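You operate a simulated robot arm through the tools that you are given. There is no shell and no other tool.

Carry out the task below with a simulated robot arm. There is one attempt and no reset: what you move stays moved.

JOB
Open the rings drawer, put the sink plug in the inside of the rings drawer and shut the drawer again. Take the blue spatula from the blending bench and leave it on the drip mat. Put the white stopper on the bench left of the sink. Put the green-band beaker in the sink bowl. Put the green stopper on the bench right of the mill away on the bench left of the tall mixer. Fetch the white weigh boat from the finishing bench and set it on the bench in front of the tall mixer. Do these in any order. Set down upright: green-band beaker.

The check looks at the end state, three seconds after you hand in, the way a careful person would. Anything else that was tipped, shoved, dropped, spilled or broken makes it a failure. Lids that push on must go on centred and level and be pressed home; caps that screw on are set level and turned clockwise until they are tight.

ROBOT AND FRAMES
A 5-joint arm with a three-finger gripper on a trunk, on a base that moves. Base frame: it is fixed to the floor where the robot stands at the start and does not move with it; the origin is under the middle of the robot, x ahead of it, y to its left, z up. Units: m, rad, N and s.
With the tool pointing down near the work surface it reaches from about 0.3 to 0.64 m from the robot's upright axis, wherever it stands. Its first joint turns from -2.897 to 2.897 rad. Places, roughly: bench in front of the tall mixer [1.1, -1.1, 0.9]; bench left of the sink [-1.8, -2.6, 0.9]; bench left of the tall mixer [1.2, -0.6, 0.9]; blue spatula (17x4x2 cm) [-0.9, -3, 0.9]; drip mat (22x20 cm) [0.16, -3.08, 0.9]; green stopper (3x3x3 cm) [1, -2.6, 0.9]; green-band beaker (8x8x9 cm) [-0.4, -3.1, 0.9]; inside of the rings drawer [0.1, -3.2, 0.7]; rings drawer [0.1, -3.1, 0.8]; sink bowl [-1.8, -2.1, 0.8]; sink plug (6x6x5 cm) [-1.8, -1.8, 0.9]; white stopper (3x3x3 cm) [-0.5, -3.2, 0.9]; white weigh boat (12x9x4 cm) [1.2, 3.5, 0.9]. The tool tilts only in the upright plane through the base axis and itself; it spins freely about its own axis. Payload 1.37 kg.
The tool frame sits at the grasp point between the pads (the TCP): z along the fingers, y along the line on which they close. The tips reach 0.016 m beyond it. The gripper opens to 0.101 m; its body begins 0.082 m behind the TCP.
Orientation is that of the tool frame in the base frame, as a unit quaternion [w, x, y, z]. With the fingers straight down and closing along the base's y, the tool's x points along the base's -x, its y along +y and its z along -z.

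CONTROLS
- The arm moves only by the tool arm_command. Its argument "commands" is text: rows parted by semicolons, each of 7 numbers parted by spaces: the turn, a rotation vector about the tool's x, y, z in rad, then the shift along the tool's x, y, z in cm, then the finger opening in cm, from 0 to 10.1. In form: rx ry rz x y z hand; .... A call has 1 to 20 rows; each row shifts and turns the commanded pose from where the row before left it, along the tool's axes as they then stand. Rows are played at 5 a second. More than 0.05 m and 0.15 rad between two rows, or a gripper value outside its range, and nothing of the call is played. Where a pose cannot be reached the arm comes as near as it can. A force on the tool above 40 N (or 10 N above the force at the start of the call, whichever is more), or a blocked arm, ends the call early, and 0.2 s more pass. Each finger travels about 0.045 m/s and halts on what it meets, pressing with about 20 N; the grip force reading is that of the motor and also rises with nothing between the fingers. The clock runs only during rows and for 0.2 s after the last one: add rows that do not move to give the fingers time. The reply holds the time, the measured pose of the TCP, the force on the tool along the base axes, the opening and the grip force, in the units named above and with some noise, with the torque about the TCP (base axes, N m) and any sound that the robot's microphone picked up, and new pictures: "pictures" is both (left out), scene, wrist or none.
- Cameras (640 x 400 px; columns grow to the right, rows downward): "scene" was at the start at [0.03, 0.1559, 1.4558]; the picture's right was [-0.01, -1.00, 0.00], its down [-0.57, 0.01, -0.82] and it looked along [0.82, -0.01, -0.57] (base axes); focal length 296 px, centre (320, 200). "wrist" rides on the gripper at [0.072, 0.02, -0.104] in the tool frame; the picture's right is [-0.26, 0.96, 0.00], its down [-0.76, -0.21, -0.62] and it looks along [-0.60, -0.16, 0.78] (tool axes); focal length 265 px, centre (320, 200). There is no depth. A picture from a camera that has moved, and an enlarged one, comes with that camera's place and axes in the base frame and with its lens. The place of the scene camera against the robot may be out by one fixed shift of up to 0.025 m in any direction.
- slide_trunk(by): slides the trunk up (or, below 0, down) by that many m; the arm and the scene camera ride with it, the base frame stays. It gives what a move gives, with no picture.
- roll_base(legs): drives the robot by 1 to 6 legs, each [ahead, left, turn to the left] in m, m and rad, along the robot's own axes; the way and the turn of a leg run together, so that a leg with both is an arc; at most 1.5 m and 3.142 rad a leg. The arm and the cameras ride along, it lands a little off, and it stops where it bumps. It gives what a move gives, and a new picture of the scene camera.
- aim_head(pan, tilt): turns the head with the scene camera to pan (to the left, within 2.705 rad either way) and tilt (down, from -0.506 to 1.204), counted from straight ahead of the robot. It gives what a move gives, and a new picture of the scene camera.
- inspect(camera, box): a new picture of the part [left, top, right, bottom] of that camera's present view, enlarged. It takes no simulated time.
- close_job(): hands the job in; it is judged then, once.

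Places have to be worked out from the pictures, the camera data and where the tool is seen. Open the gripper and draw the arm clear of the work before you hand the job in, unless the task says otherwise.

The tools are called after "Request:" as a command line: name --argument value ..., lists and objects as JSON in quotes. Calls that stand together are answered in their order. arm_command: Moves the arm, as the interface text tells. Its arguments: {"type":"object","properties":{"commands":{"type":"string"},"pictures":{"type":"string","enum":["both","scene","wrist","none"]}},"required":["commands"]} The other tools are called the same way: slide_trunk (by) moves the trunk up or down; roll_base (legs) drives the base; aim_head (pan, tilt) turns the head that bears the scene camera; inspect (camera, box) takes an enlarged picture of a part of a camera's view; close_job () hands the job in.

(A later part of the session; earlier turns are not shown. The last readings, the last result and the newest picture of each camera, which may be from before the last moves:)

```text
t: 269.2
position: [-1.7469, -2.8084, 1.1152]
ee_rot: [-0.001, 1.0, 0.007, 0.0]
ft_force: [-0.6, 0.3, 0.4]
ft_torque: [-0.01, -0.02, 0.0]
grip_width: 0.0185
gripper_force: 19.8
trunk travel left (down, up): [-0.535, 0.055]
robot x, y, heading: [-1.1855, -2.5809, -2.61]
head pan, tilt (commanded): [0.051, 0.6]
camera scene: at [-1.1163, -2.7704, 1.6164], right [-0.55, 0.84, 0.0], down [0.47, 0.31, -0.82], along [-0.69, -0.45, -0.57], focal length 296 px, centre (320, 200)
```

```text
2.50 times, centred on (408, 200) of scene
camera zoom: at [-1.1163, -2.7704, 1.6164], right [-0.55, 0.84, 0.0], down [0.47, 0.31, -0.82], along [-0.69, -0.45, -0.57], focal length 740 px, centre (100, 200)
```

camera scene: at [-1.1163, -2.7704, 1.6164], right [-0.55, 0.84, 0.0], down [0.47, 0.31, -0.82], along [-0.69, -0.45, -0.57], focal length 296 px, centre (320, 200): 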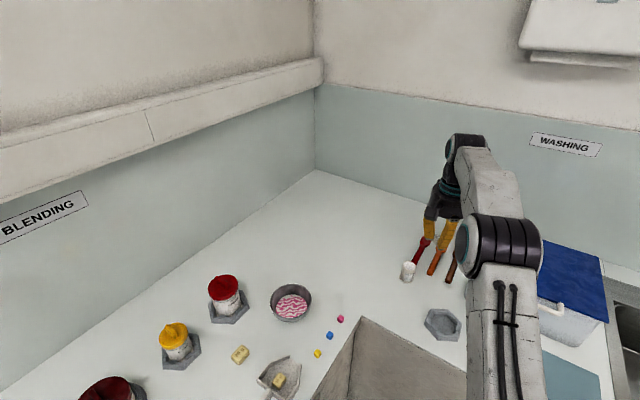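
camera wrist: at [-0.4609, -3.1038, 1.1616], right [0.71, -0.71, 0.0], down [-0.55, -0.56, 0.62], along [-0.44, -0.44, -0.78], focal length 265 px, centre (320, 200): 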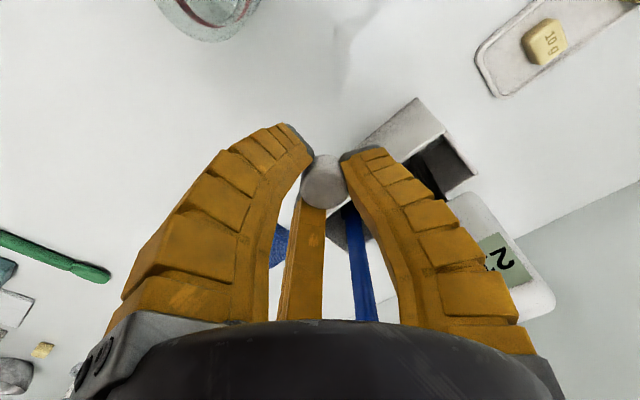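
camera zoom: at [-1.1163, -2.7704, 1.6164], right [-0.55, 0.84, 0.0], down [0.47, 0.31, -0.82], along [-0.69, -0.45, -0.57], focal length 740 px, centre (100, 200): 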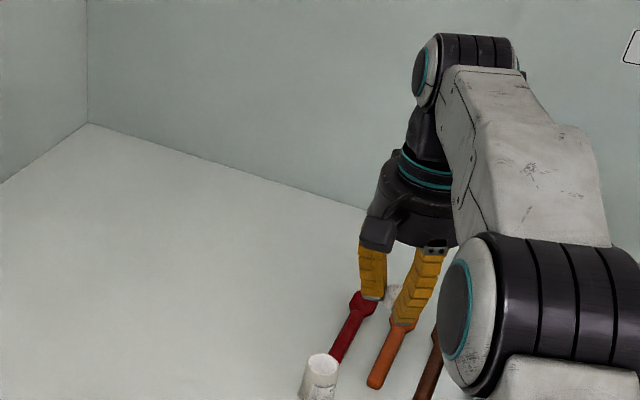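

The landing point is clear; I nudge 8 mm away from the jar and lower the stopper.

Request:
arm_command --commands "0 0 0 0 -0.8 2 1.5; 0 0 0 0 0 3 1.5; 0 0 0 0 0 3 1.5; 0 0 0 0 0 3 1.5; 0 0 0 0 0 3 1.5; 0 0 0 0 0 2.5 1.5; 0 0 0 0 0 1.5 1.5; 0 0 0 0 0 0.8 1.5; 0 0 0 0 0 0 1.5"

Request:
inspect --camera "wrist" --box '[160, 0, 480, 200]'

```text
t: 271.2
position: [-1.7461, -2.8014, 0.9282]
ee_rot: [0.0, 1.0, 0.008, 0.0]
ft_force: [0.4, 0.4, 0.5]
ft_torque: [0.02, 0.0, 0.03]
grip_width: 0.0181
gripper_force: 20.1
trunk travel left (down, up): [-0.535, 0.055]
robot x, y, heading: [-1.1839, -2.5826, -2.61]
head pan, tilt (commanded): [0.051, 0.6]
camera scene: at [-1.1159, -2.7697, 1.6164], right [-0.55, 0.84, 0.0], down [0.47, 0.31, -0.83], along [-0.69, -0.45, -0.56], focal length 296 px, centre (320, 200)
camera wrist: at [-1.6744, -2.8199, 1.033], right [-0.25, -0.97, 0.0], down [-0.76, 0.2, 0.62], along [-0.6, 0.16, -0.78], focal length 265 px, centre (320, 200)
```

scene: 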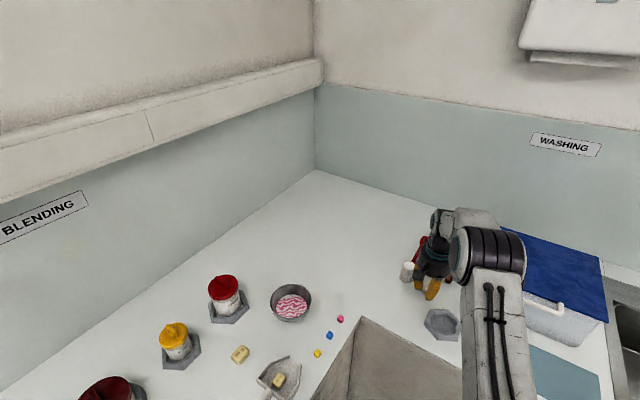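
wrist: 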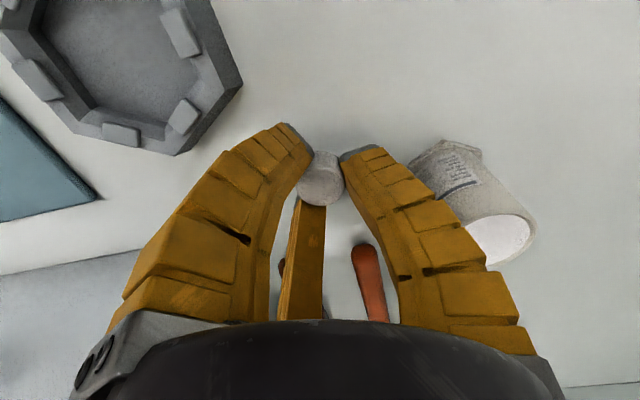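

```text
2.00 times, centred on (320, 100) of wrist
camera zoom: at [-1.6744, -2.8199, 1.033], right [-0.25, -0.97, 0.0], down [-0.76, 0.2, 0.62], along [-0.6, 0.16, -0.78], focal length 531 px, centre (320, 400)
```

zoom: 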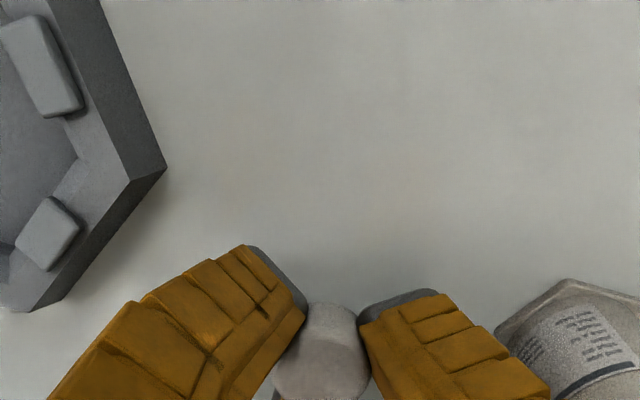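

I shift another 4 mm from the jar, then ease down to contact.

Request:
arm_command --commands "0 0 0 0 -0.4 0.2 1.5; 0 0 0 0 0 0.25 1.5; 0 0 0 0 0 0.1 1.5; 0 0 0 0 0 0 1.5" --pictures "none"

```text
t: 272.2
position: [-1.7462, -2.7973, 0.9236]
ee_rot: [0.001, 1.0, 0.007, -0.001]
ft_force: [-0.6, 0.2, 1.2]
ft_torque: [0.01, -0.02, -0.03]
grip_width: 0.0181
gripper_force: 20.2
trunk travel left (down, up): [-0.535, 0.055]
robot x, y, heading: [-1.186, -2.583, -2.61]
head pan, tilt (commanded): [0.051, 0.6]
```

Request:
arm_command --commands "0 0 0 0 0 0.15 1.5; 0 0 0 0 0 0.1 1.5; 0 0 0 0 0 0 1.5" --pictures "none"

```text
t: 273.0
position: [-1.7458, -2.7961, 0.9224]
ee_rot: [0.001, 1.0, 0.007, -0.001]
ft_force: [-1.5, -0.4, 8.6]
ft_torque: [-0.02, 0.0, -0.02]
grip_width: 0.0204
gripper_force: 19.9
trunk travel left (down, up): [-0.535, 0.055]
robot x, y, heading: [-1.1833, -2.5827, -2.609]
head pan, tilt (commanded): [0.051, 0.6]
```

Contact (about 9 N). I open gently to 4 cm and check before rising.

Request:
arm_command --commands "0 0 0 0 0 0 2.4; 0 0 0 0 0 0 3; 0 0 0 0 0 0 3.5; 0 0 0 0 0 0 4; 0 0 0 0 0 0 4; 0 0 0 0 0 0 4" --pictures "wrist"

```text
t: 274.4
position: [-1.7461, -2.7957, 0.92]
ee_rot: [0.0, 1.0, 0.007, 0.001]
ft_force: [-1.1, -0.6, -0.3]
ft_torque: [0.0, 0.01, 0.02]
grip_width: 0.0443
gripper_force: 3.1
trunk travel left (down, up): [-0.535, 0.055]
robot x, y, heading: [-1.1852, -2.5841, -2.607]
head pan, tilt (commanded): [0.051, 0.6]
camera wrist: at [-1.6741, -2.8162, 1.0254], right [-0.25, -0.97, 0.0], down [-0.76, 0.2, 0.62], along [-0.6, 0.16, -0.78], focal length 265 px, centre (320, 200)
```

wrist: 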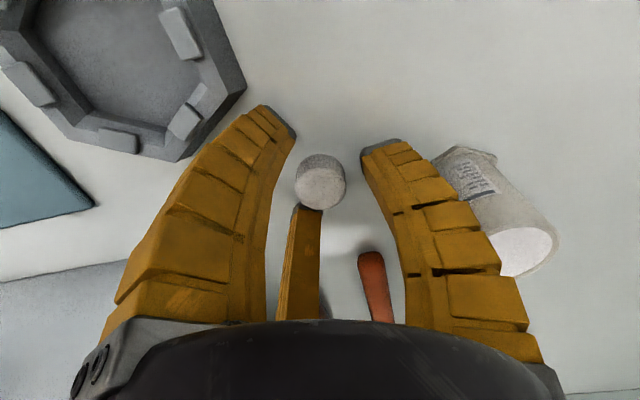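

The stopper stands free and the jar is untouched. I rise straight up.

Request:
arm_command --commands "0 0 0 0 0 -1 4; 0 0 0 0 0 -2 4; 0 0 0 0 0 -3 4; 0 0 0 0 0 -4 4; 0 0 0 0 0 -4 4; 0 0 0 0 0 -4 4; 0 0 0 0 0 0 4"

Request:
inspect --camera "wrist" --box '[200, 0, 456, 160]'

```text
t: 276.0
position: [-1.7463, -2.7957, 1.0994]
ee_rot: [0.001, 1.0, 0.007, 0.0]
ft_force: [0.5, -1.2, 0.4]
ft_torque: [0.01, -0.01, 0.0]
grip_width: 0.0444
gripper_force: 3.4
trunk travel left (down, up): [-0.535, 0.055]
robot x, y, heading: [-1.1857, -2.5856, -2.611]
head pan, tilt (commanded): [0.051, 0.6]
camera scene: at [-1.116, -2.7697, 1.6164], right [-0.55, 0.84, 0.0], down [0.47, 0.31, -0.83], along [-0.69, -0.45, -0.56], focal length 296 px, centre (320, 200)
camera wrist: at [-1.6746, -2.8163, 1.2056], right [-0.25, -0.97, 0.0], down [-0.76, 0.2, 0.62], along [-0.6, 0.16, -0.78], focal length 265 px, centre (320, 200)
```

scene: 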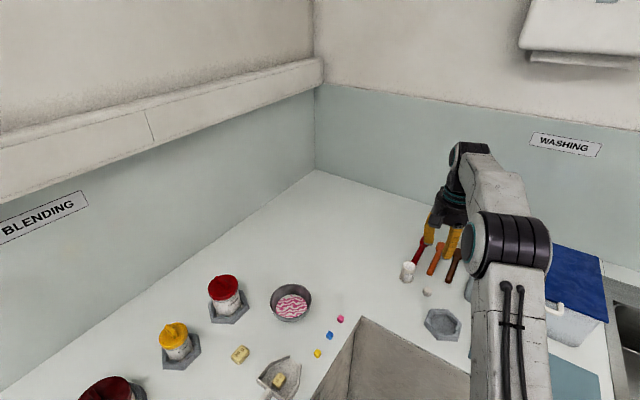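
wrist: 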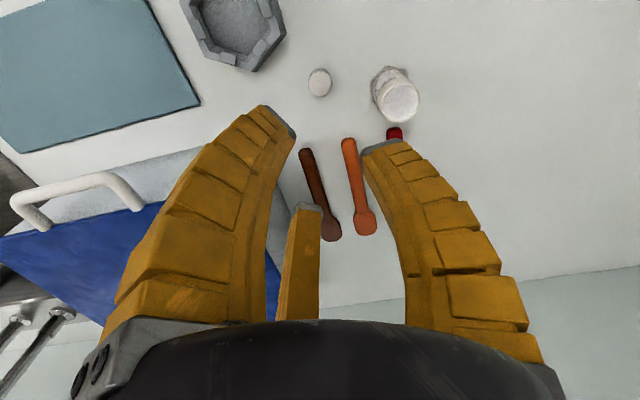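

```text
2.50 times, centred on (328, 80) of wrist
camera zoom: at [-1.6746, -2.8163, 1.2056], right [-0.25, -0.97, 0.0], down [-0.76, 0.2, 0.62], along [-0.6, 0.16, -0.78], focal length 664 px, centre (300, 500)
```

zoom: 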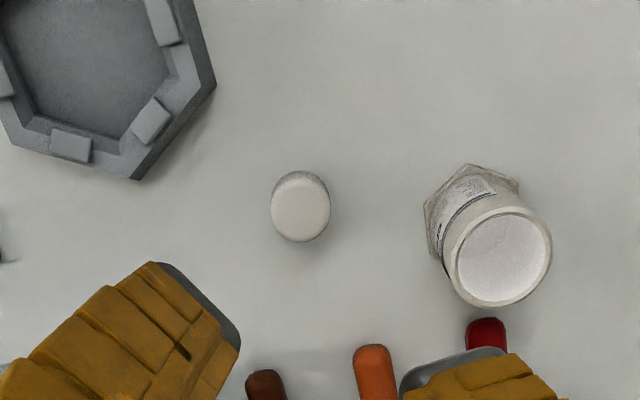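

The white stopper stands on the bench left of the sink. Next is the RINGS drawer: I back out, turn to face the back bench and drive in front of it.

Request:
roll_base --legs '[[-0.4, 0, 0], [0, 0, 1.041], [-0.25, 0, 0], [0, 0.9, 0]]'

Request:
aim_head --pan 0.0 --tilt 0.75

Request:
inspect --camera "scene" --box '[220, 150, 540, 350]'

```text
t: 286.8
position: [-0.044, -2.7284, 1.0993]
ee_rot: [0.0, 0.866, 0.5, 0.0]
ft_force: [0.3, 0.3, -1.0]
ft_torque: [-0.02, 0.04, -0.01]
grip_width: 0.0445
gripper_force: 2.7
trunk travel left (down, up): [-0.535, 0.055]
robot x, y, heading: [0.0623, -2.1332, -1.573]
head pan, tilt (commanded): [0.051, 0.6]
camera scene: at [0.2409, -2.1834, 1.6164], right [-1.0, -0.04, 0.0], down [-0.03, 0.56, -0.83], along [0.04, -0.82, -0.56], focal length 296 px, centre (320, 200)
```

scene: 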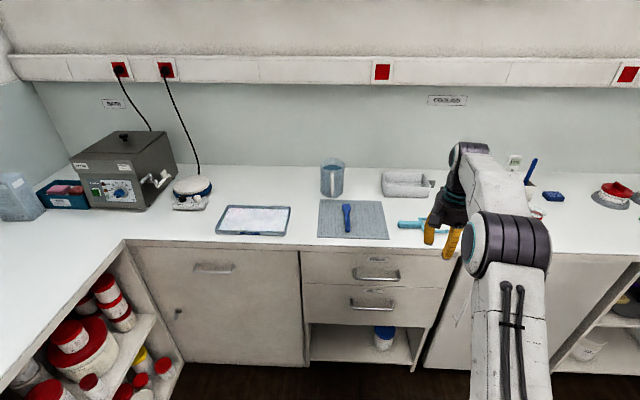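

```text
t: 287.5
position: [-0.0442, -2.7285, 1.1005]
ee_rot: [-0.001, 0.866, 0.5, 0.0]
ft_force: [-0.2, 0.2, 0.6]
ft_torque: [0.03, 0.01, 0.02]
grip_width: 0.0444
gripper_force: 3.5
trunk travel left (down, up): [-0.535, 0.055]
robot x, y, heading: [0.0584, -2.1357, -1.576]
head pan, tilt (commanded): [0.0, 0.75]
camera scene: at [0.2361, -2.178, 1.6036], right [-1.0, 0.01, 0.0], down [0.0, 0.68, -0.73], along [0.0, -0.73, -0.68], focal length 296 px, centre (320, 200)
```

scene: 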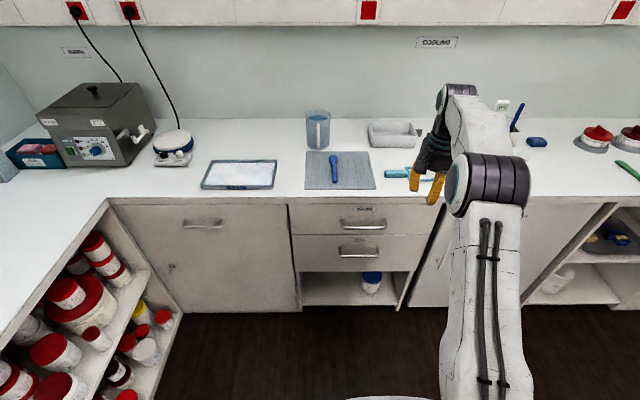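

```text
2.00 times, centred on (380, 250) of scene
camera zoom: at [0.2361, -2.178, 1.6036], right [-1.0, 0.01, 0.0], down [0.0, 0.68, -0.73], along [0.0, -0.73, -0.68], focal length 592 px, centre (200, 100)
```

zoom: 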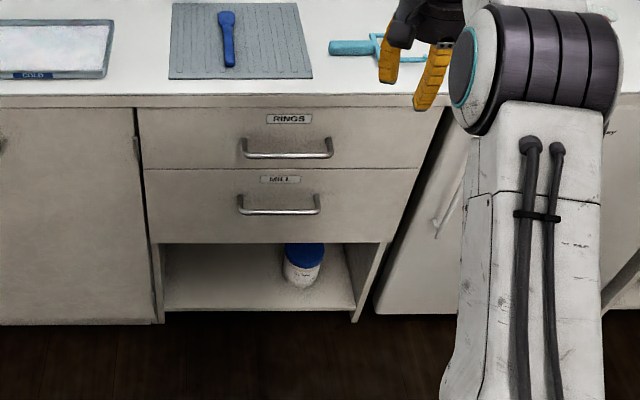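

The handle is a bar centred near x≈0.07, z≈0.80. I'll grip it with the tool pointing horizontally, so I lower the trunk, centre the arm, and spin the tool so tilting brings thumb above and two fingers below the bar.

Request:
slide_trunk --by -0.2

Request:
arm_command --commands "0 0 0 1.7 2.94 0 4; 0 0 0 1.7 2.94 0 4; 0 0 0 1.7 2.94 0 4; 0 0 0.131 0 0 0 5; 0 0 0.131 0 0 0 5; 0 0 0.131 0 0 0 5; 0 0 0.131 0 0 0 5; 0 0 0.131 0 0 0 5; 0 0 0.131 0 0 0 5; 0 0 0.131 0 0 0 5; 0 0 0.13 0 0 0 5; 0 0 0 0 0 0 5"

```text
t: 289.7
position: [-0.044, -2.7278, 0.9001]
ee_rot: [0.0, 0.866, 0.501, 0.0]
ft_force: [-0.1, -0.1, 0.1]
ft_torque: [-0.01, 0.03, 0.03]
grip_width: 0.0443
gripper_force: 3.3
trunk travel left (down, up): [-0.335, 0.255]
robot x, y, heading: [0.0544, -2.1396, -1.578]
head pan, tilt (commanded): [0.0, 0.75]
```

```text
t: 292.3
position: [0.0584, -2.7286, 0.9006]
ee_rot: [0.0, 1.0, -0.001, 0.0]
ft_force: [0.3, 0.2, 0.2]
ft_torque: [-0.03, -0.01, -0.02]
grip_width: 0.0541
gripper_force: 3.0
trunk travel left (down, up): [-0.335, 0.255]
robot x, y, heading: [0.0591, -2.1379, -1.578]
head pan, tilt (commanded): [0.0, 0.75]
camera scene: at [0.2361, -2.178, 1.4036], right [-1.0, 0.01, 0.0], down [0.0, 0.68, -0.73], along [0.0, -0.73, -0.68], focal length 296 px, centre (320, 200)
camera wrist: at [0.1296, -2.7496, 1.0053], right [-0.27, -0.96, 0.0], down [-0.76, 0.21, 0.62], along [-0.6, 0.17, -0.78], focal length 265 px, centre (320, 200)
```

scene: 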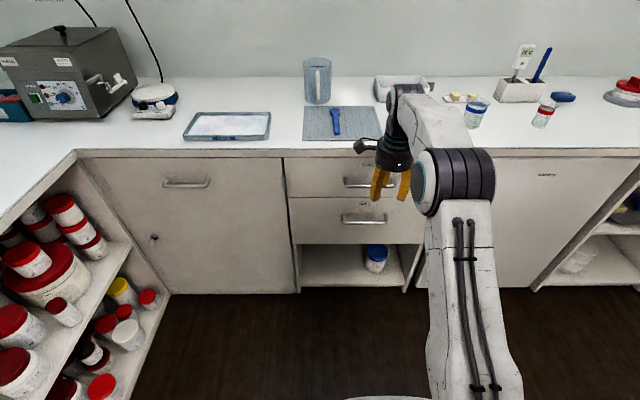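
wrist: 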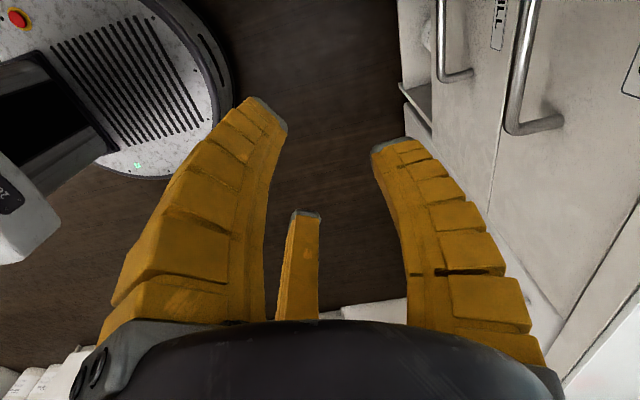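

The RINGS bar is at about y≈−2.877, z≈0.81, x 0.005–0.15. I tilt the tool up to horizontal about its tip, out in free space.

Request:
arm_command --commands "-0.14 0 0 0 0 0 5; -0.14 0 0 0 0 0 5; -0.14 0 0 0 0 0 5; -0.14 0 0 0 0 0 5; -0.14 0 0 0 0 0 5; -0.14 0 0 0 0 0 5; 0 0 0 0 0 0 5"

```text
t: 293.9
position: [0.0585, -2.7287, 0.9004]
ee_rot: [0.408, 0.913, -0.001, 0.0]
ft_force: [-0.2, -0.4, 0.0]
ft_torque: [0.02, 0.03, -0.02]
grip_width: 0.0538
gripper_force: 2.4
trunk travel left (down, up): [-0.335, 0.255]
robot x, y, heading: [0.0602, -2.1398, -1.575]
head pan, tilt (commanded): [0.0, 0.75]
camera scene: at [0.2361, -2.1779, 1.4036], right [-1.0, 0.01, 0.0], down [0.0, 0.68, -0.73], along [0.0, -0.73, -0.68], focal length 296 px, centre (320, 200)
camera wrist: at [0.1297, -2.6646, 0.9851], right [-0.26, -0.64, 0.72], down [-0.76, 0.6, 0.26], along [-0.6, -0.47, -0.64], focal length 265 px, centre (320, 200)
```

scene: 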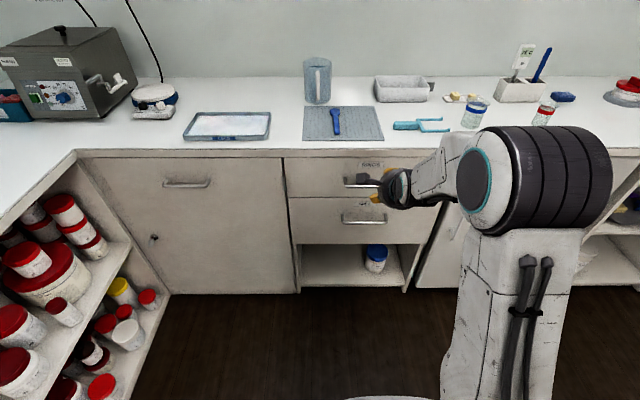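
wrist: 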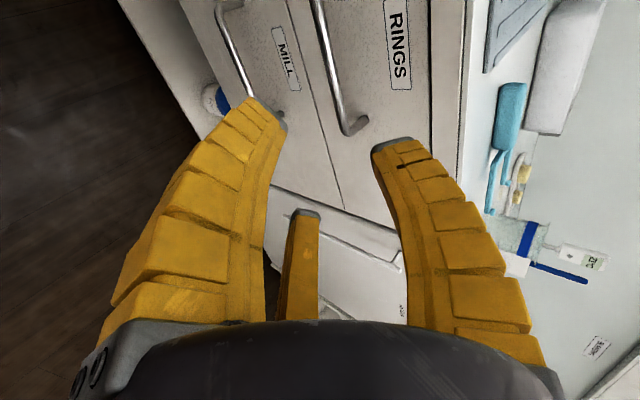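

Halfway; the label RINGS is clearly by the upper handle. I finish the tilt to horizontal.

Request:
arm_command --commands "-0.14 0 0 0 0 0 5; -0.14 0 0 0 0 0 5; -0.14 0 0 0 0 0 5; -0.14 0 0 0 0 0 5; -0.14 0 0 0 0 0 5; -0.03 0 0 0 0 0 5; 0 0 0 0 0 0 5"

Request:
inspect --camera "wrist" --box '[200, 0, 456, 160]'

```text
t: 295.5
position: [0.0591, -2.7284, 0.9012]
ee_rot: [0.707, 0.707, 0.0, 0.0]
ft_force: [0.7, 0.3, 0.6]
ft_torque: [0.02, 0.03, 0.0]
grip_width: 0.0541
gripper_force: 2.9
trunk travel left (down, up): [-0.335, 0.255]
robot x, y, heading: [0.0545, -2.1343, -1.575]
head pan, tilt (commanded): [0.0, 0.75]
camera scene: at [0.2361, -2.1779, 1.4036], right [-1.0, 0.01, 0.0], down [0.0, 0.68, -0.73], along [0.0, -0.73, -0.68], focal length 296 px, centre (320, 200)
camera wrist: at [0.1298, -2.6251, 0.9204], right [-0.26, 0.0, 0.96], down [-0.76, 0.62, -0.21], along [-0.6, -0.78, -0.16], focal length 265 px, centre (320, 200)
```

scene: 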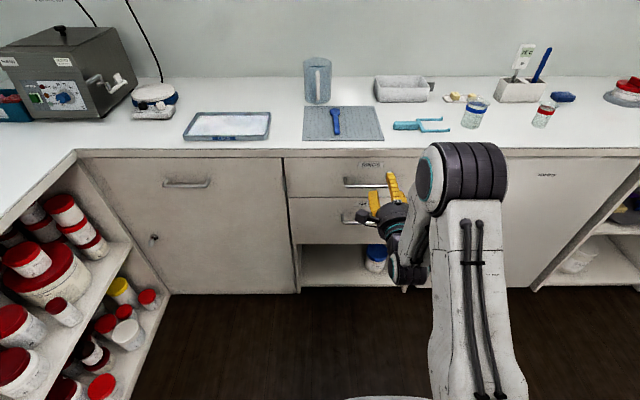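
wrist: 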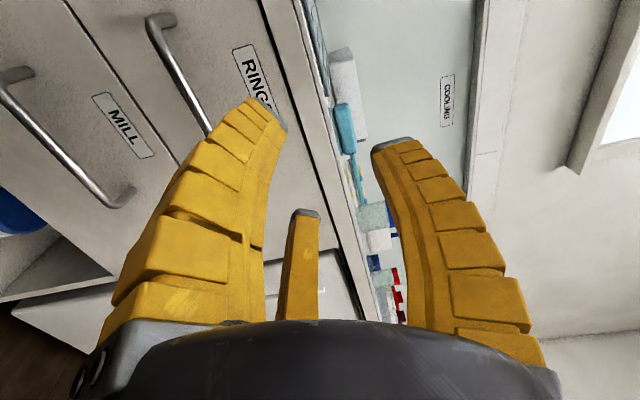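

```text
2.50 times, centred on (328, 80) of wrist
camera zoom: at [0.1298, -2.6251, 0.9204], right [-0.26, 0.0, 0.96], down [-0.76, 0.62, -0.21], along [-0.6, -0.78, -0.16], focal length 664 px, centre (300, 500)
```

zoom: 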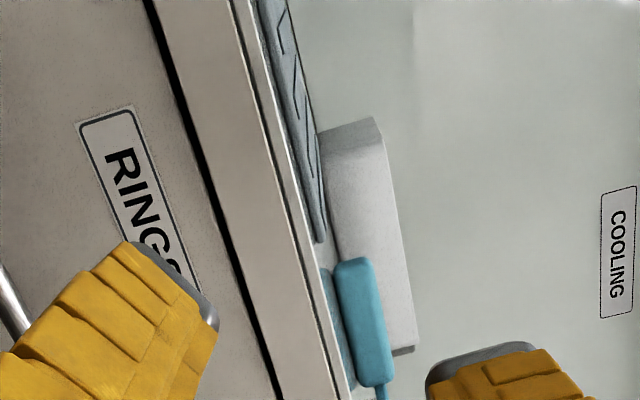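

Tool is horizontal. Triangulating the two wrist views puts the bar near y≈−2.889, z≈0.78, x centre ≈0.068. I move down and forward to just in front of it and re-check.

Request:
arm_command --commands "0 0 0 0.3 -3 0 5; 0 0 0 0.3 -3 0 5; 0 0 0 0.3 -3 0 5; 0 0 0 0 -2.6 0 5; 0 0 0 0 0 2.5 5; 0 0 0 0 0 2.5 5; 0 0 0 0 0 0 5"

Request:
inspect --camera "wrist" --box '[160, 0, 480, 200]'

```text
t: 297.1
position: [0.0624, -2.7789, 0.784]
ee_rot: [0.706, 0.708, 0.002, 0.002]
ft_force: [0.7, 1.0, 0.3]
ft_torque: [-0.01, -0.01, 0.01]
grip_width: 0.0539
gripper_force: 3.0
out of reach, approached as far as the arm can: row 3
trunk travel left (down, up): [-0.335, 0.255]
robot x, y, heading: [0.0592, -2.1343, -1.581]
head pan, tilt (commanded): [0.0, 0.75]
camera scene: at [0.2361, -2.1781, 1.4036], right [-1.0, 0.01, 0.0], down [0.0, 0.68, -0.73], along [0.0, -0.73, -0.68], focal length 296 px, centre (320, 200)
camera wrist: at [0.1333, -2.6743, 0.8042], right [-0.26, 0.0, 0.96], down [-0.76, 0.62, -0.21], along [-0.59, -0.79, -0.17], focal length 265 px, centre (320, 200)
```

scene: 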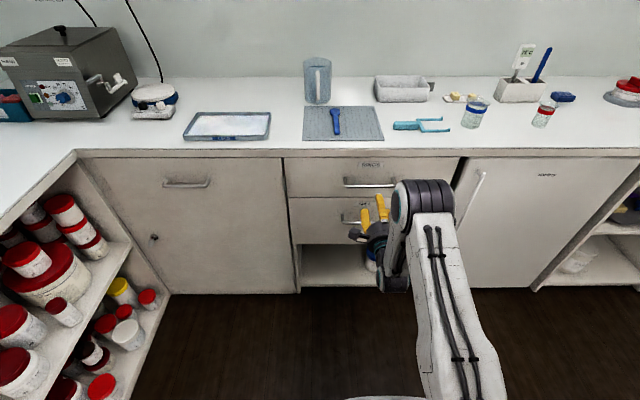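
wrist: 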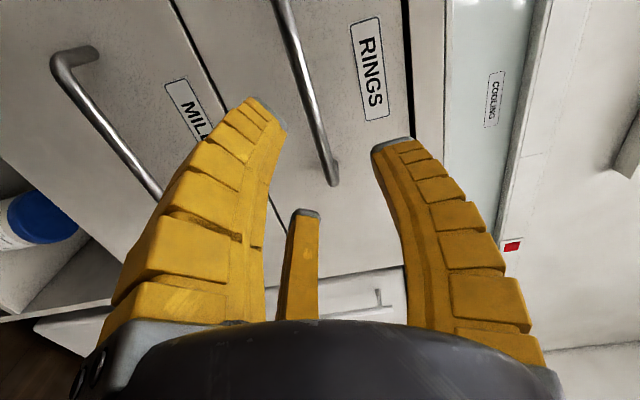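

```text
2.00 times, centred on (320, 100) of wrist
camera zoom: at [0.1333, -2.6743, 0.8042], right [-0.26, 0.0, 0.96], down [-0.76, 0.62, -0.21], along [-0.59, -0.79, -0.17], focal length 531 px, centre (320, 400)
```

zoom: 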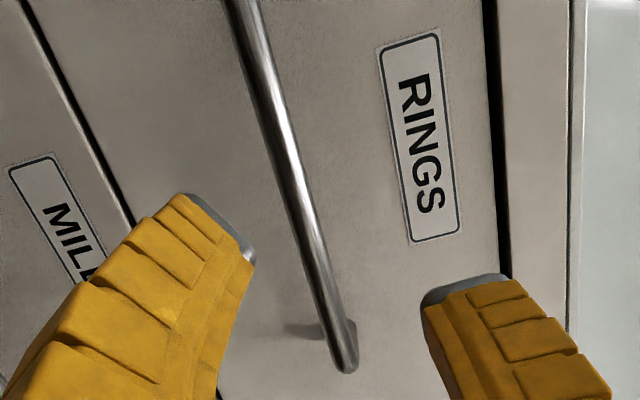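

The bar is at z≈0.777, y≈−2.89, right between the fingers. I lower 1.4 cm (three-jaw offset), then roll ahead so the fingers straddle the bar.

Request:
arm_command --commands "0 0 0 0 -0.7 0 5; 0 0 0 0 -0.7 0 5; 0 0 0 0 0 0 5" --pictures "none"

Request:
roll_base --legs '[[0.07, 0.0, 0]]'

Request:
inspect --camera "wrist" --box '[160, 0, 480, 200]'

```text
t: 297.9
position: [0.0614, -2.7793, 0.7691]
ee_rot: [0.706, 0.708, 0.002, 0.002]
ft_force: [-0.3, -0.5, -0.4]
ft_torque: [-0.02, -0.01, -0.02]
grip_width: 0.0539
gripper_force: 2.8
trunk travel left (down, up): [-0.335, 0.255]
robot x, y, heading: [0.0569, -2.136, -1.578]
head pan, tilt (commanded): [0.0, 0.75]
```

```text
t: 298.9
position: [0.0632, -2.8484, 0.7687]
ee_rot: [0.707, 0.707, 0.003, 0.003]
ft_force: [0.1, -0.4, 0.2]
ft_torque: [0.01, 0.0, 0.02]
grip_width: 0.0538
gripper_force: 3.2
trunk travel left (down, up): [-0.335, 0.255]
robot x, y, heading: [0.0595, -2.2068, -1.582]
head pan, tilt (commanded): [0.0, 0.75]
camera scene: at [0.2356, -2.248, 1.4035], right [-1.0, 0.01, 0.0], down [0.0, 0.68, -0.73], along [0.0, -0.73, -0.68], focal length 296 px, centre (320, 200)
```

scene: 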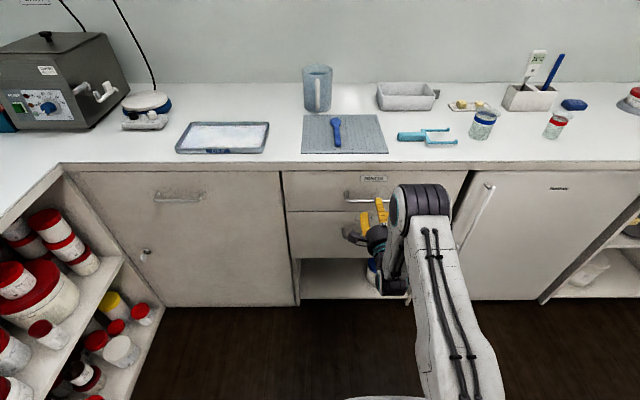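

```text
2.00 times, centred on (320, 100) of wrist
camera zoom: at [0.1329, -2.7444, 0.7903], right [-0.26, 0.0, 0.96], down [-0.76, 0.62, -0.21], along [-0.59, -0.79, -0.17], focal length 531 px, centre (320, 400)
```

zoom: 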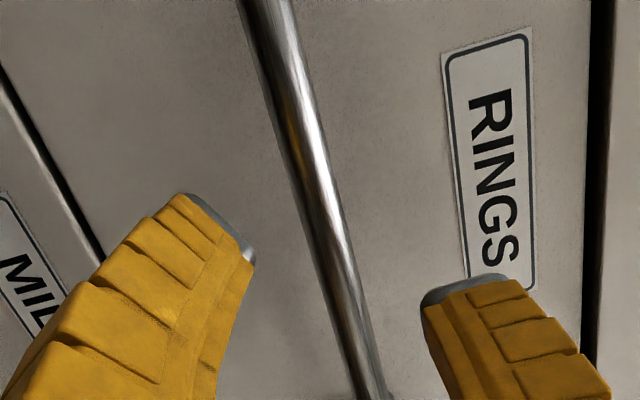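

The bar sits between the fingers as planned. I roll ahead the last 3.7 cm.

Request:
roll_base --legs '[[0.037, 0.0, 0]]'

Request:
inspect --camera "wrist" --box '[160, 0, 480, 200]'

```text
t: 299.8
position: [0.0615, -2.8847, 0.7698]
ee_rot: [0.707, 0.707, 0.002, 0.002]
ft_force: [0.6, -0.7, 0.6]
ft_torque: [-0.01, -0.01, -0.01]
grip_width: 0.0537
gripper_force: 2.8
trunk travel left (down, up): [-0.335, 0.255]
robot x, y, heading: [0.0582, -2.2423, -1.577]
head pan, tilt (commanded): [0.0, 0.75]
camera scene: at [0.2354, -2.2853, 1.4035], right [-1.0, 0.01, 0.0], down [0.0, 0.68, -0.73], along [-0.01, -0.73, -0.68], focal length 296 px, centre (320, 200)
```

scene: 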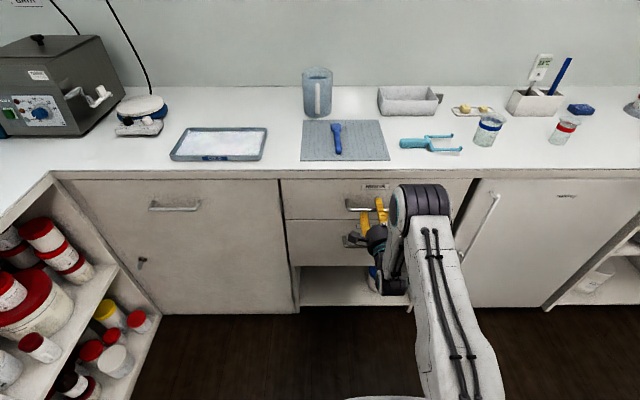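

```text
2.00 times, centred on (320, 100) of wrist
camera zoom: at [0.1326, -2.7816, 0.7903], right [-0.26, 0.0, 0.96], down [-0.76, 0.62, -0.21], along [-0.59, -0.79, -0.17], focal length 531 px, centre (320, 400)
```

zoom: 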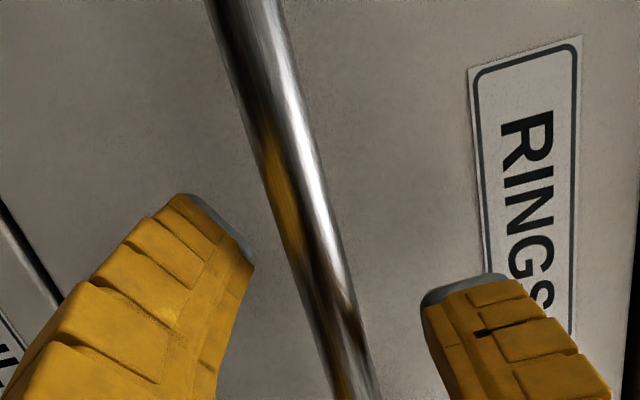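

The bar lies within the grip depth. I close on it.

Request:
arm_command --commands "0 0 0 0 0 0 4; 0 0 0 0 0 0 3; 0 0 0 0 0 0 2.2; 0 0 0 0 0 0 1.5; 0 0 0 0 0 0 1; 0 0 0 0 0 0 0.5; 0 0 0 0 0 0 0.5; 0 0 0 0 0 0 0.5" --pictures "wrist"

Request:
inspect --camera "wrist" --box '[160, 0, 480, 200]'

```text
t: 301.6
position: [0.0609, -2.8848, 0.7722]
ee_rot: [0.709, 0.706, 0.003, 0.003]
ft_force: [0.0, -1.4, 14.4]
ft_torque: [-0.1, -0.01, 0.02]
grip_width: 0.0164
gripper_force: 27.6
trunk travel left (down, up): [-0.335, 0.255]
robot x, y, heading: [0.0581, -2.2462, -1.575]
head pan, tilt (commanded): [0.0, 0.75]
camera wrist: at [0.1326, -2.7813, 0.7922], right [-0.26, 0.0, 0.96], down [-0.76, 0.62, -0.21], along [-0.59, -0.79, -0.16], focal length 265 px, centre (320, 200)
```

wrist: 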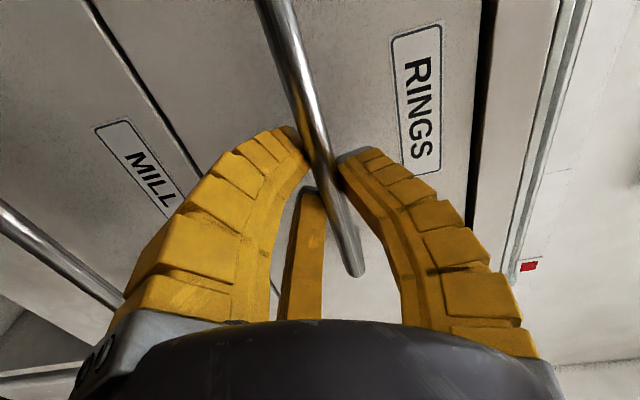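

```text
2.00 times, centred on (320, 100) of wrist
camera zoom: at [0.1326, -2.7813, 0.7922], right [-0.26, 0.0, 0.96], down [-0.76, 0.62, -0.21], along [-0.59, -0.79, -0.16], focal length 531 px, centre (320, 400)
```

zoom: 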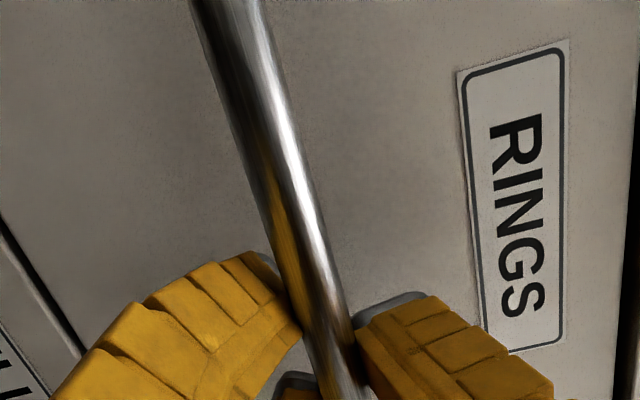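

The bar is held; I relieve the small vertical load and pull back slowly with the base to see the drawer come.

Request:
arm_command --commands "0 0 0 0 0.25 0 0.5; 0 0 0 0 0 0 0.5" --pictures "none"

Request:
roll_base --legs '[[-0.06, 0.0, 0]]'

```text
t: 302.2
position: [0.0629, -2.8849, 0.7722]
ee_rot: [0.707, 0.707, 0.002, 0.002]
ft_force: [-0.7, -0.6, 9.2]
ft_torque: [-0.09, -0.01, -0.01]
grip_width: 0.0158
gripper_force: 28.2
trunk travel left (down, up): [-0.335, 0.255]
robot x, y, heading: [0.0563, -2.2416, -1.574]
head pan, tilt (commanded): [0.0, 0.75]
```

```text
t: 303.2
position: [0.0611, -2.825, 0.7718]
ee_rot: [0.707, 0.708, 0.002, 0.002]
ft_force: [-2.9, 1.1, 5.3]
ft_torque: [-0.09, 0.03, -0.03]
grip_width: 0.0155
gripper_force: 27.6
trunk travel left (down, up): [-0.335, 0.255]
robot x, y, heading: [0.061, -2.1822, -1.578]
head pan, tilt (commanded): [0.0, 0.75]
camera scene: at [0.2354, -2.2242, 1.4036], right [-1.0, 0.01, 0.0], down [0.0, 0.68, -0.73], along [0.0, -0.73, -0.68], focal length 296 px, centre (320, 200)
```

scene: 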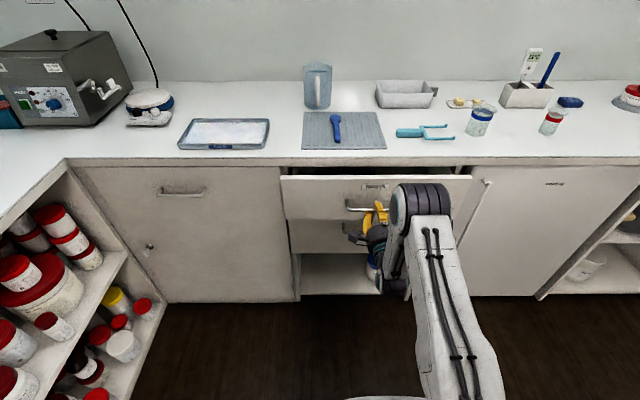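

The drawer is opening. I keep pulling back.

Request:
roll_base --legs '[[-0.12, 0.0, 0]]'

Request:
roll_base --legs '[[-0.1, 0.0, 0]]'

```text
t: 304.4
position: [0.0611, -2.7047, 0.7727]
ee_rot: [0.707, 0.707, 0.002, 0.002]
ft_force: [-1.5, 0.8, 2.4]
ft_torque: [-0.09, 0.0, -0.01]
grip_width: 0.0156
gripper_force: 27.9
trunk travel left (down, up): [-0.335, 0.255]
robot x, y, heading: [0.0578, -2.0654, -1.58]
head pan, tilt (commanded): [0.0, 0.75]
camera scene: at [0.2364, -2.1042, 1.4036], right [-1.0, 0.01, 0.0], down [0.01, 0.68, -0.73], along [-0.01, -0.73, -0.68], focal length 296 px, centre (320, 200)
```

scene: 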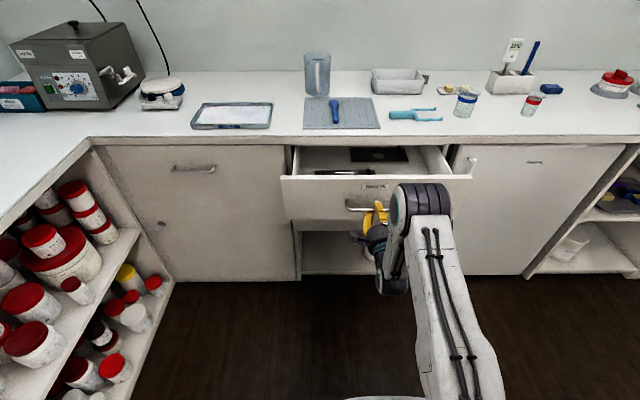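

```text
t: 305.6
position: [0.0628, -2.6054, 0.7727]
ee_rot: [0.707, 0.707, 0.001, 0.001]
ft_force: [-5.0, 0.6, 2.1]
ft_torque: [-0.05, -0.01, -0.02]
grip_width: 0.0152
gripper_force: 28.0
trunk travel left (down, up): [-0.335, 0.255]
robot x, y, heading: [0.0613, -1.9606, -1.574]
head pan, tilt (commanded): [0.0, 0.75]
camera scene: at [0.2367, -2.0041, 1.4037], right [-1.0, 0.01, 0.0], down [0.01, 0.68, -0.73], along [-0.01, -0.73, -0.68], focal length 296 px, centre (320, 200)
```

scene: 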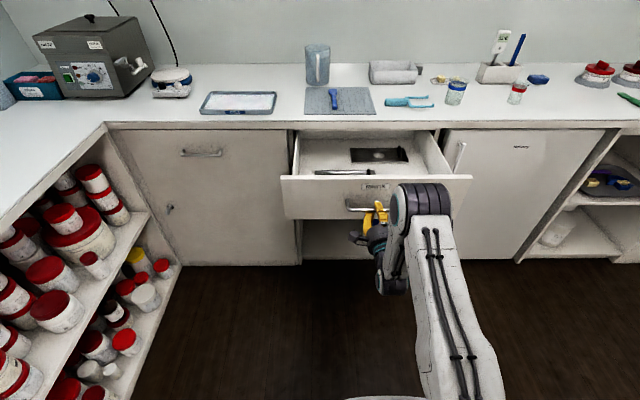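

The drawer is open about 28 cm. I enlarge its inside to plan where the plug can go.

Request:
inspect --camera "scene" --box '[270, 110, 490, 230]'

```text
2.91 times, centred on (380, 170) of scene
camera zoom: at [0.2367, -2.0041, 1.4037], right [-1.0, 0.01, 0.0], down [0.01, 0.68, -0.73], along [-0.01, -0.73, -0.68], focal length 861 px, centre (146, 287)
```

zoom: 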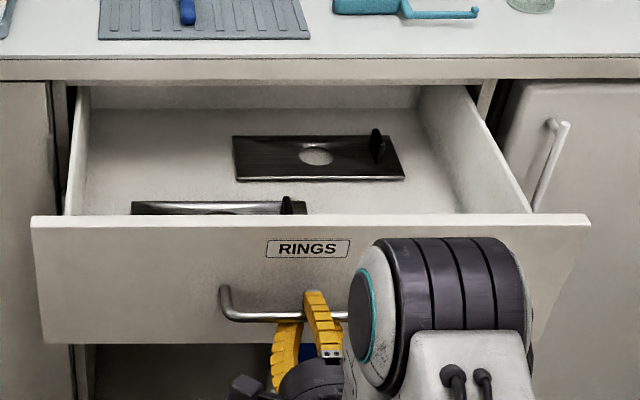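

There's free floor in the drawer's front-right part (x≈−0.15…0.0). I release the handle and back straight away.

Request:
arm_command --commands "0 0 0 0 0 0 2; 0 0 0 0 0 0 3; 0 0 0 0 0 0 4; 0 0 0 0 0 0 5; 0 0 0 0 0 0 5; 0 0 0 0 0 0 5" --pictures "none"

Request:
roll_base --legs '[[-0.15, 0.0, 0]]'

Request:
inspect --camera "scene" --box '[270, 80, 490, 230]'

```text
t: 306.9
position: [0.0623, -2.6052, 0.7726]
ee_rot: [0.706, 0.708, 0.0, 0.001]
ft_force: [-0.3, 0.0, 0.3]
ft_torque: [0.01, 0.0, 0.01]
grip_width: 0.0541
gripper_force: 2.8
trunk travel left (down, up): [-0.335, 0.255]
robot x, y, heading: [0.0588, -1.9582, -1.574]
head pan, tilt (commanded): [0.0, 0.75]
```

```text
t: 308.3
position: [0.0623, -2.4541, 0.7731]
ee_rot: [0.707, 0.707, 0.002, 0.001]
ft_force: [-0.4, 0.5, 0.0]
ft_torque: [0.03, 0.02, 0.01]
grip_width: 0.0541
gripper_force: 2.7
trunk travel left (down, up): [-0.335, 0.255]
robot x, y, heading: [0.0648, -1.8148, -1.576]
head pan, tilt (commanded): [0.0, 0.75]
camera scene: at [0.2384, -1.8549, 1.4036], right [-1.0, 0.01, 0.0], down [0.01, 0.68, -0.73], along [-0.01, -0.73, -0.68], focal length 296 px, centre (320, 200)
```

scene: 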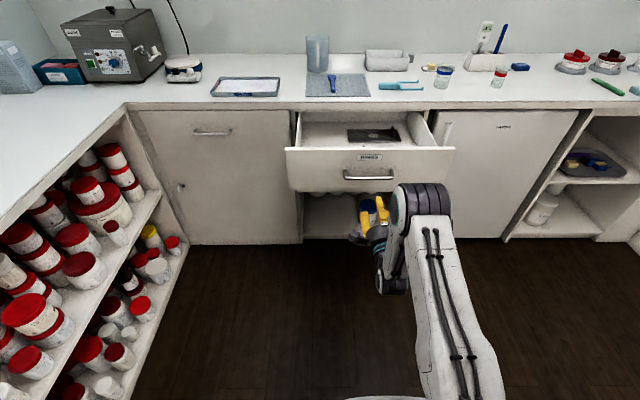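

```text
2.67 times, centred on (380, 155) of scene
camera zoom: at [0.2384, -1.8549, 1.4036], right [-1.0, 0.01, 0.0], down [0.01, 0.68, -0.73], along [-0.01, -0.73, -0.68], focal length 789 px, centre (160, 320)
```

zoom: 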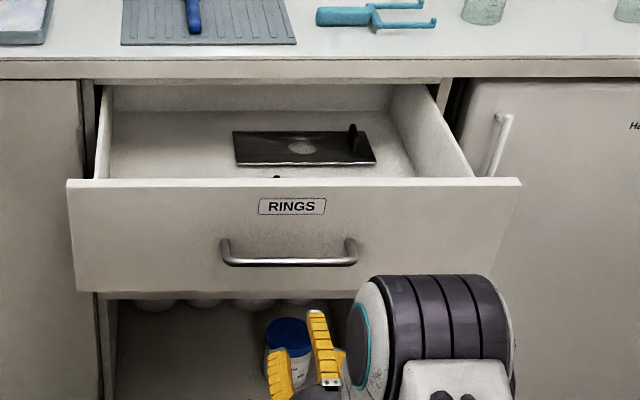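

The drawer stays open. I tilt the tool back to pointing down and raise the trunk.

Request:
arm_command --commands "0.14 0 0 0 0 0 5; 0.14 0 0 0 0 0 5; 0.14 0 0 0 0 0 5; 0.14 0 0 0 0 0 5; 0.14 0 0 0 0 0 5; 0.14 0 0 0 0 0 5; 0.14 0 0 0 0 0 5; 0.14 0 0 0 0 0 5; 0.14 0 0 0 0 0 5; 0.14 0 0 0 0 0 5; 0.14 0 0 0 0 0 5; 0.03 0 0 0 0 0 5; 0 0 0 0 0 0 5" --pictures "none"

Request:
slide_trunk --by 0.2

```text
t: 311.1
position: [0.0622, -2.4556, 0.7728]
ee_rot: [0.0, 1.0, 0.002, 0.001]
ft_force: [0.3, -1.1, -0.6]
ft_torque: [0.02, -0.03, -0.01]
grip_width: 0.0536
gripper_force: 2.9
trunk travel left (down, up): [-0.335, 0.255]
robot x, y, heading: [0.0596, -1.8123, -1.579]
head pan, tilt (commanded): [0.0, 0.75]
```

```text
t: 313.3
position: [0.0626, -2.4555, 0.9711]
ee_rot: [0.0, 1.0, 0.002, -0.001]
ft_force: [0.0, -0.4, -0.6]
ft_torque: [-0.01, -0.01, -0.02]
grip_width: 0.0539
gripper_force: 2.9
trunk travel left (down, up): [-0.535, 0.055]
robot x, y, heading: [0.0641, -1.8098, -1.577]
head pan, tilt (commanded): [0.0, 0.75]
```

I retract and raise the arm, then turn right and drive toward the sink's right side where the plug stands.

Request:
arm_command --commands "0 0 0 0 -2 -3.3 5; 0 0 0 0 -2 -3.3 5; 0 0 0 0 -2 -3.3 5; 0 0 0 0 -2 -3.3 5; 0 0 0 0 0 0 5" --pictures "none"

Request:
roll_base --legs '[[0, 0, -1.562], [0.75, 0.05, 0]]'

Request:
aim_head --pan -0.25 --tilt 0.55

Request:
inspect --camera "scene" --box '[200, 120, 456, 280]'

```text
t: 314.5
position: [0.0616, -2.3746, 1.1043]
ee_rot: [-0.001, 1.0, 0.002, 0.0]
ft_force: [0.2, 0.2, -0.1]
ft_torque: [0.05, 0.0, 0.01]
grip_width: 0.0538
gripper_force: 3.0
trunk travel left (down, up): [-0.535, 0.055]
robot x, y, heading: [0.0603, -1.8139, -1.583]
head pan, tilt (commanded): [0.0, 0.75]
```

```text
t: 322.3
position: [-1.2369, -1.8988, 1.1046]
ee_rot: [0.0, 0.719, -0.695, 0.0]
ft_force: [-0.8, 0.1, 0.2]
ft_torque: [0.01, 0.0, -0.04]
grip_width: 0.0539
gripper_force: 3.3
trunk travel left (down, up): [-0.535, 0.055]
robot x, y, heading: [-0.6757, -1.8781, -3.121]
head pan, tilt (commanded): [0.0, 0.75]
camera scene: at [-0.6921, -2.0733, 1.6035], right [-0.02, 1.0, 0.0], down [0.68, 0.02, -0.73], along [-0.73, -0.02, -0.68], focal length 296 px, centre (320, 200)
```

scene: 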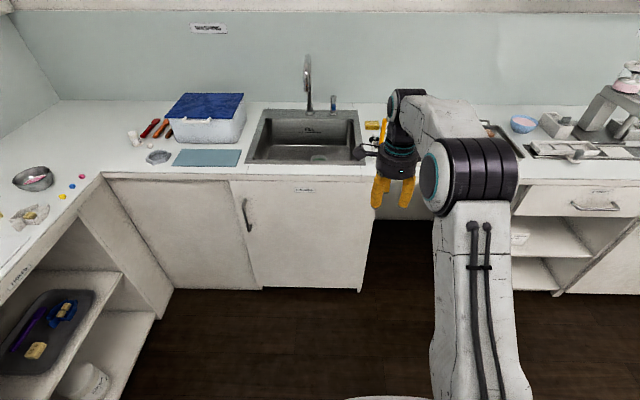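

```text
t: 323.0
position: [-1.2367, -1.8987, 1.1047]
ee_rot: [0.0, 0.719, -0.695, -0.001]
ft_force: [0.1, -0.1, 0.0]
ft_torque: [-0.01, -0.01, -0.05]
grip_width: 0.0539
gripper_force: 3.2
trunk travel left (down, up): [-0.535, 0.055]
robot x, y, heading: [-0.6773, -1.8823, -3.115]
head pan, tilt (commanded): [-0.25, 0.55]
camera scene: at [-0.6963, -2.0513, 1.6209], right [0.22, 0.97, 0.0], down [0.51, -0.12, -0.85], along [-0.83, 0.19, -0.52], focal length 296 px, centre (320, 200)
```

scene: 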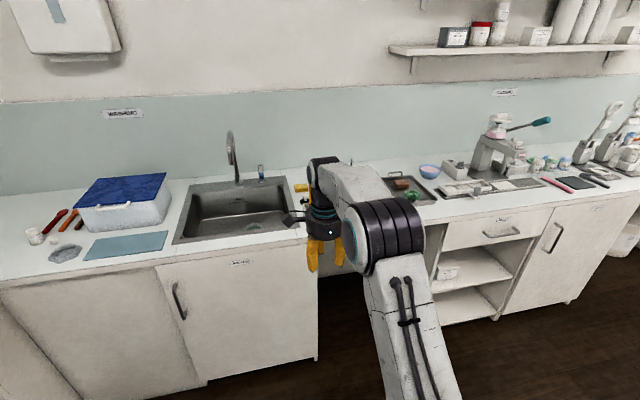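

```text
2.50 times, centred on (328, 200) of scene
camera zoom: at [-0.6963, -2.0513, 1.6209], right [0.22, 0.97, 0.0], down [0.51, -0.12, -0.85], along [-0.83, 0.19, -0.52], focal length 740 px, centre (300, 200)
```

zoom: 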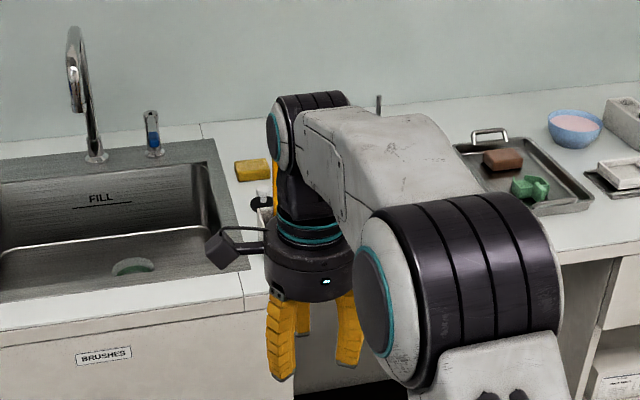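

The arm hides the plug. I shift right so the head camera can see that corner past the arm.

Request:
roll_base --legs '[[0.1, -0.35, -0.02]]'

Request:
aim_head --pan 0.1 --tilt 0.6

Request:
inspect --camera "scene" --box '[180, 120, 372, 240]'

```text
t: 325.4
position: [-1.343, -1.5367, 1.1042]
ee_rot: [0.0, 0.712, -0.702, 0.0]
ft_force: [-0.5, 0.1, 0.5]
ft_torque: [-0.03, 0.0, 0.0]
grip_width: 0.054
gripper_force: 3.3
trunk travel left (down, up): [-0.535, 0.055]
robot x, y, heading: [-0.7778, -1.5287, -3.145]
head pan, tilt (commanded): [-0.25, 0.55]
camera scene: at [-0.8042, -1.701, 1.621], right [0.25, 0.97, 0.0], down [0.51, -0.13, -0.85], along [-0.83, 0.21, -0.52], focal length 296 px, centre (320, 200)
```

scene: 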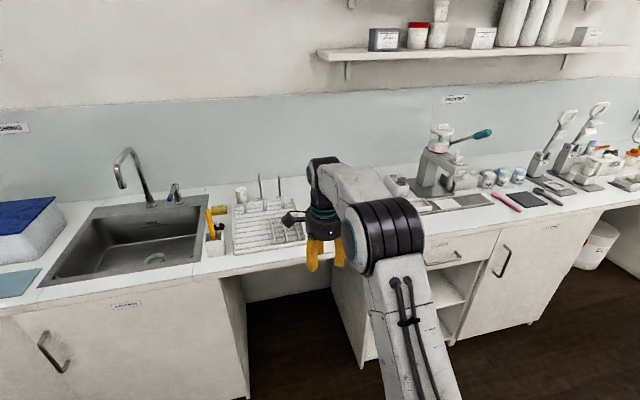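

```text
t: 326.2
position: [-1.3422, -1.5379, 1.1044]
ee_rot: [0.0, 0.712, -0.703, 0.0]
ft_force: [-0.5, 0.4, 0.4]
ft_torque: [-0.01, -0.01, 0.0]
grip_width: 0.054
gripper_force: 2.5
trunk travel left (down, up): [-0.535, 0.055]
robot x, y, heading: [-0.7838, -1.532, -3.137]
head pan, tilt (commanded): [0.099, 0.6]
camera scene: at [-0.8048, -1.7327, 1.6164], right [-0.1, 0.99, 0.0], down [0.56, 0.06, -0.83], along [-0.82, -0.08, -0.56], focal length 296 px, centre (320, 200)
```

scene: 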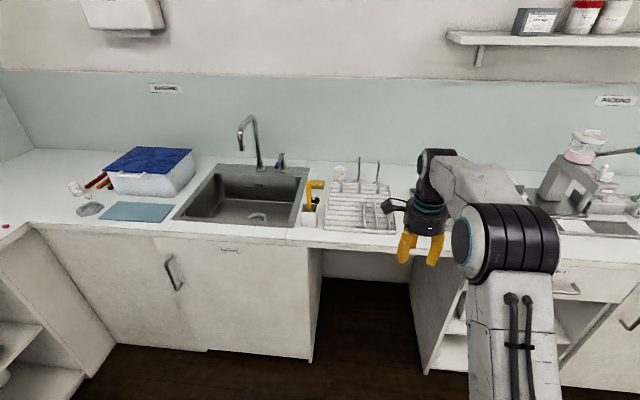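

```text
3.33 times, centred on (276, 180) of scene
camera zoom: at [-0.8048, -1.7327, 1.6164], right [-0.1, 0.99, 0.0], down [0.56, 0.06, -0.83], along [-0.82, -0.08, -0.56], focal length 986 px, centre (467, 267)
```

zoom: 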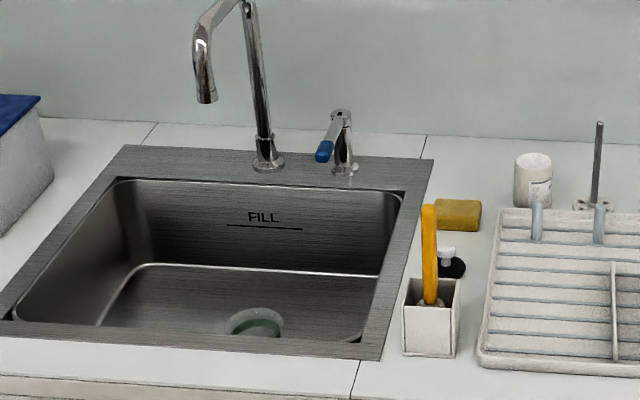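

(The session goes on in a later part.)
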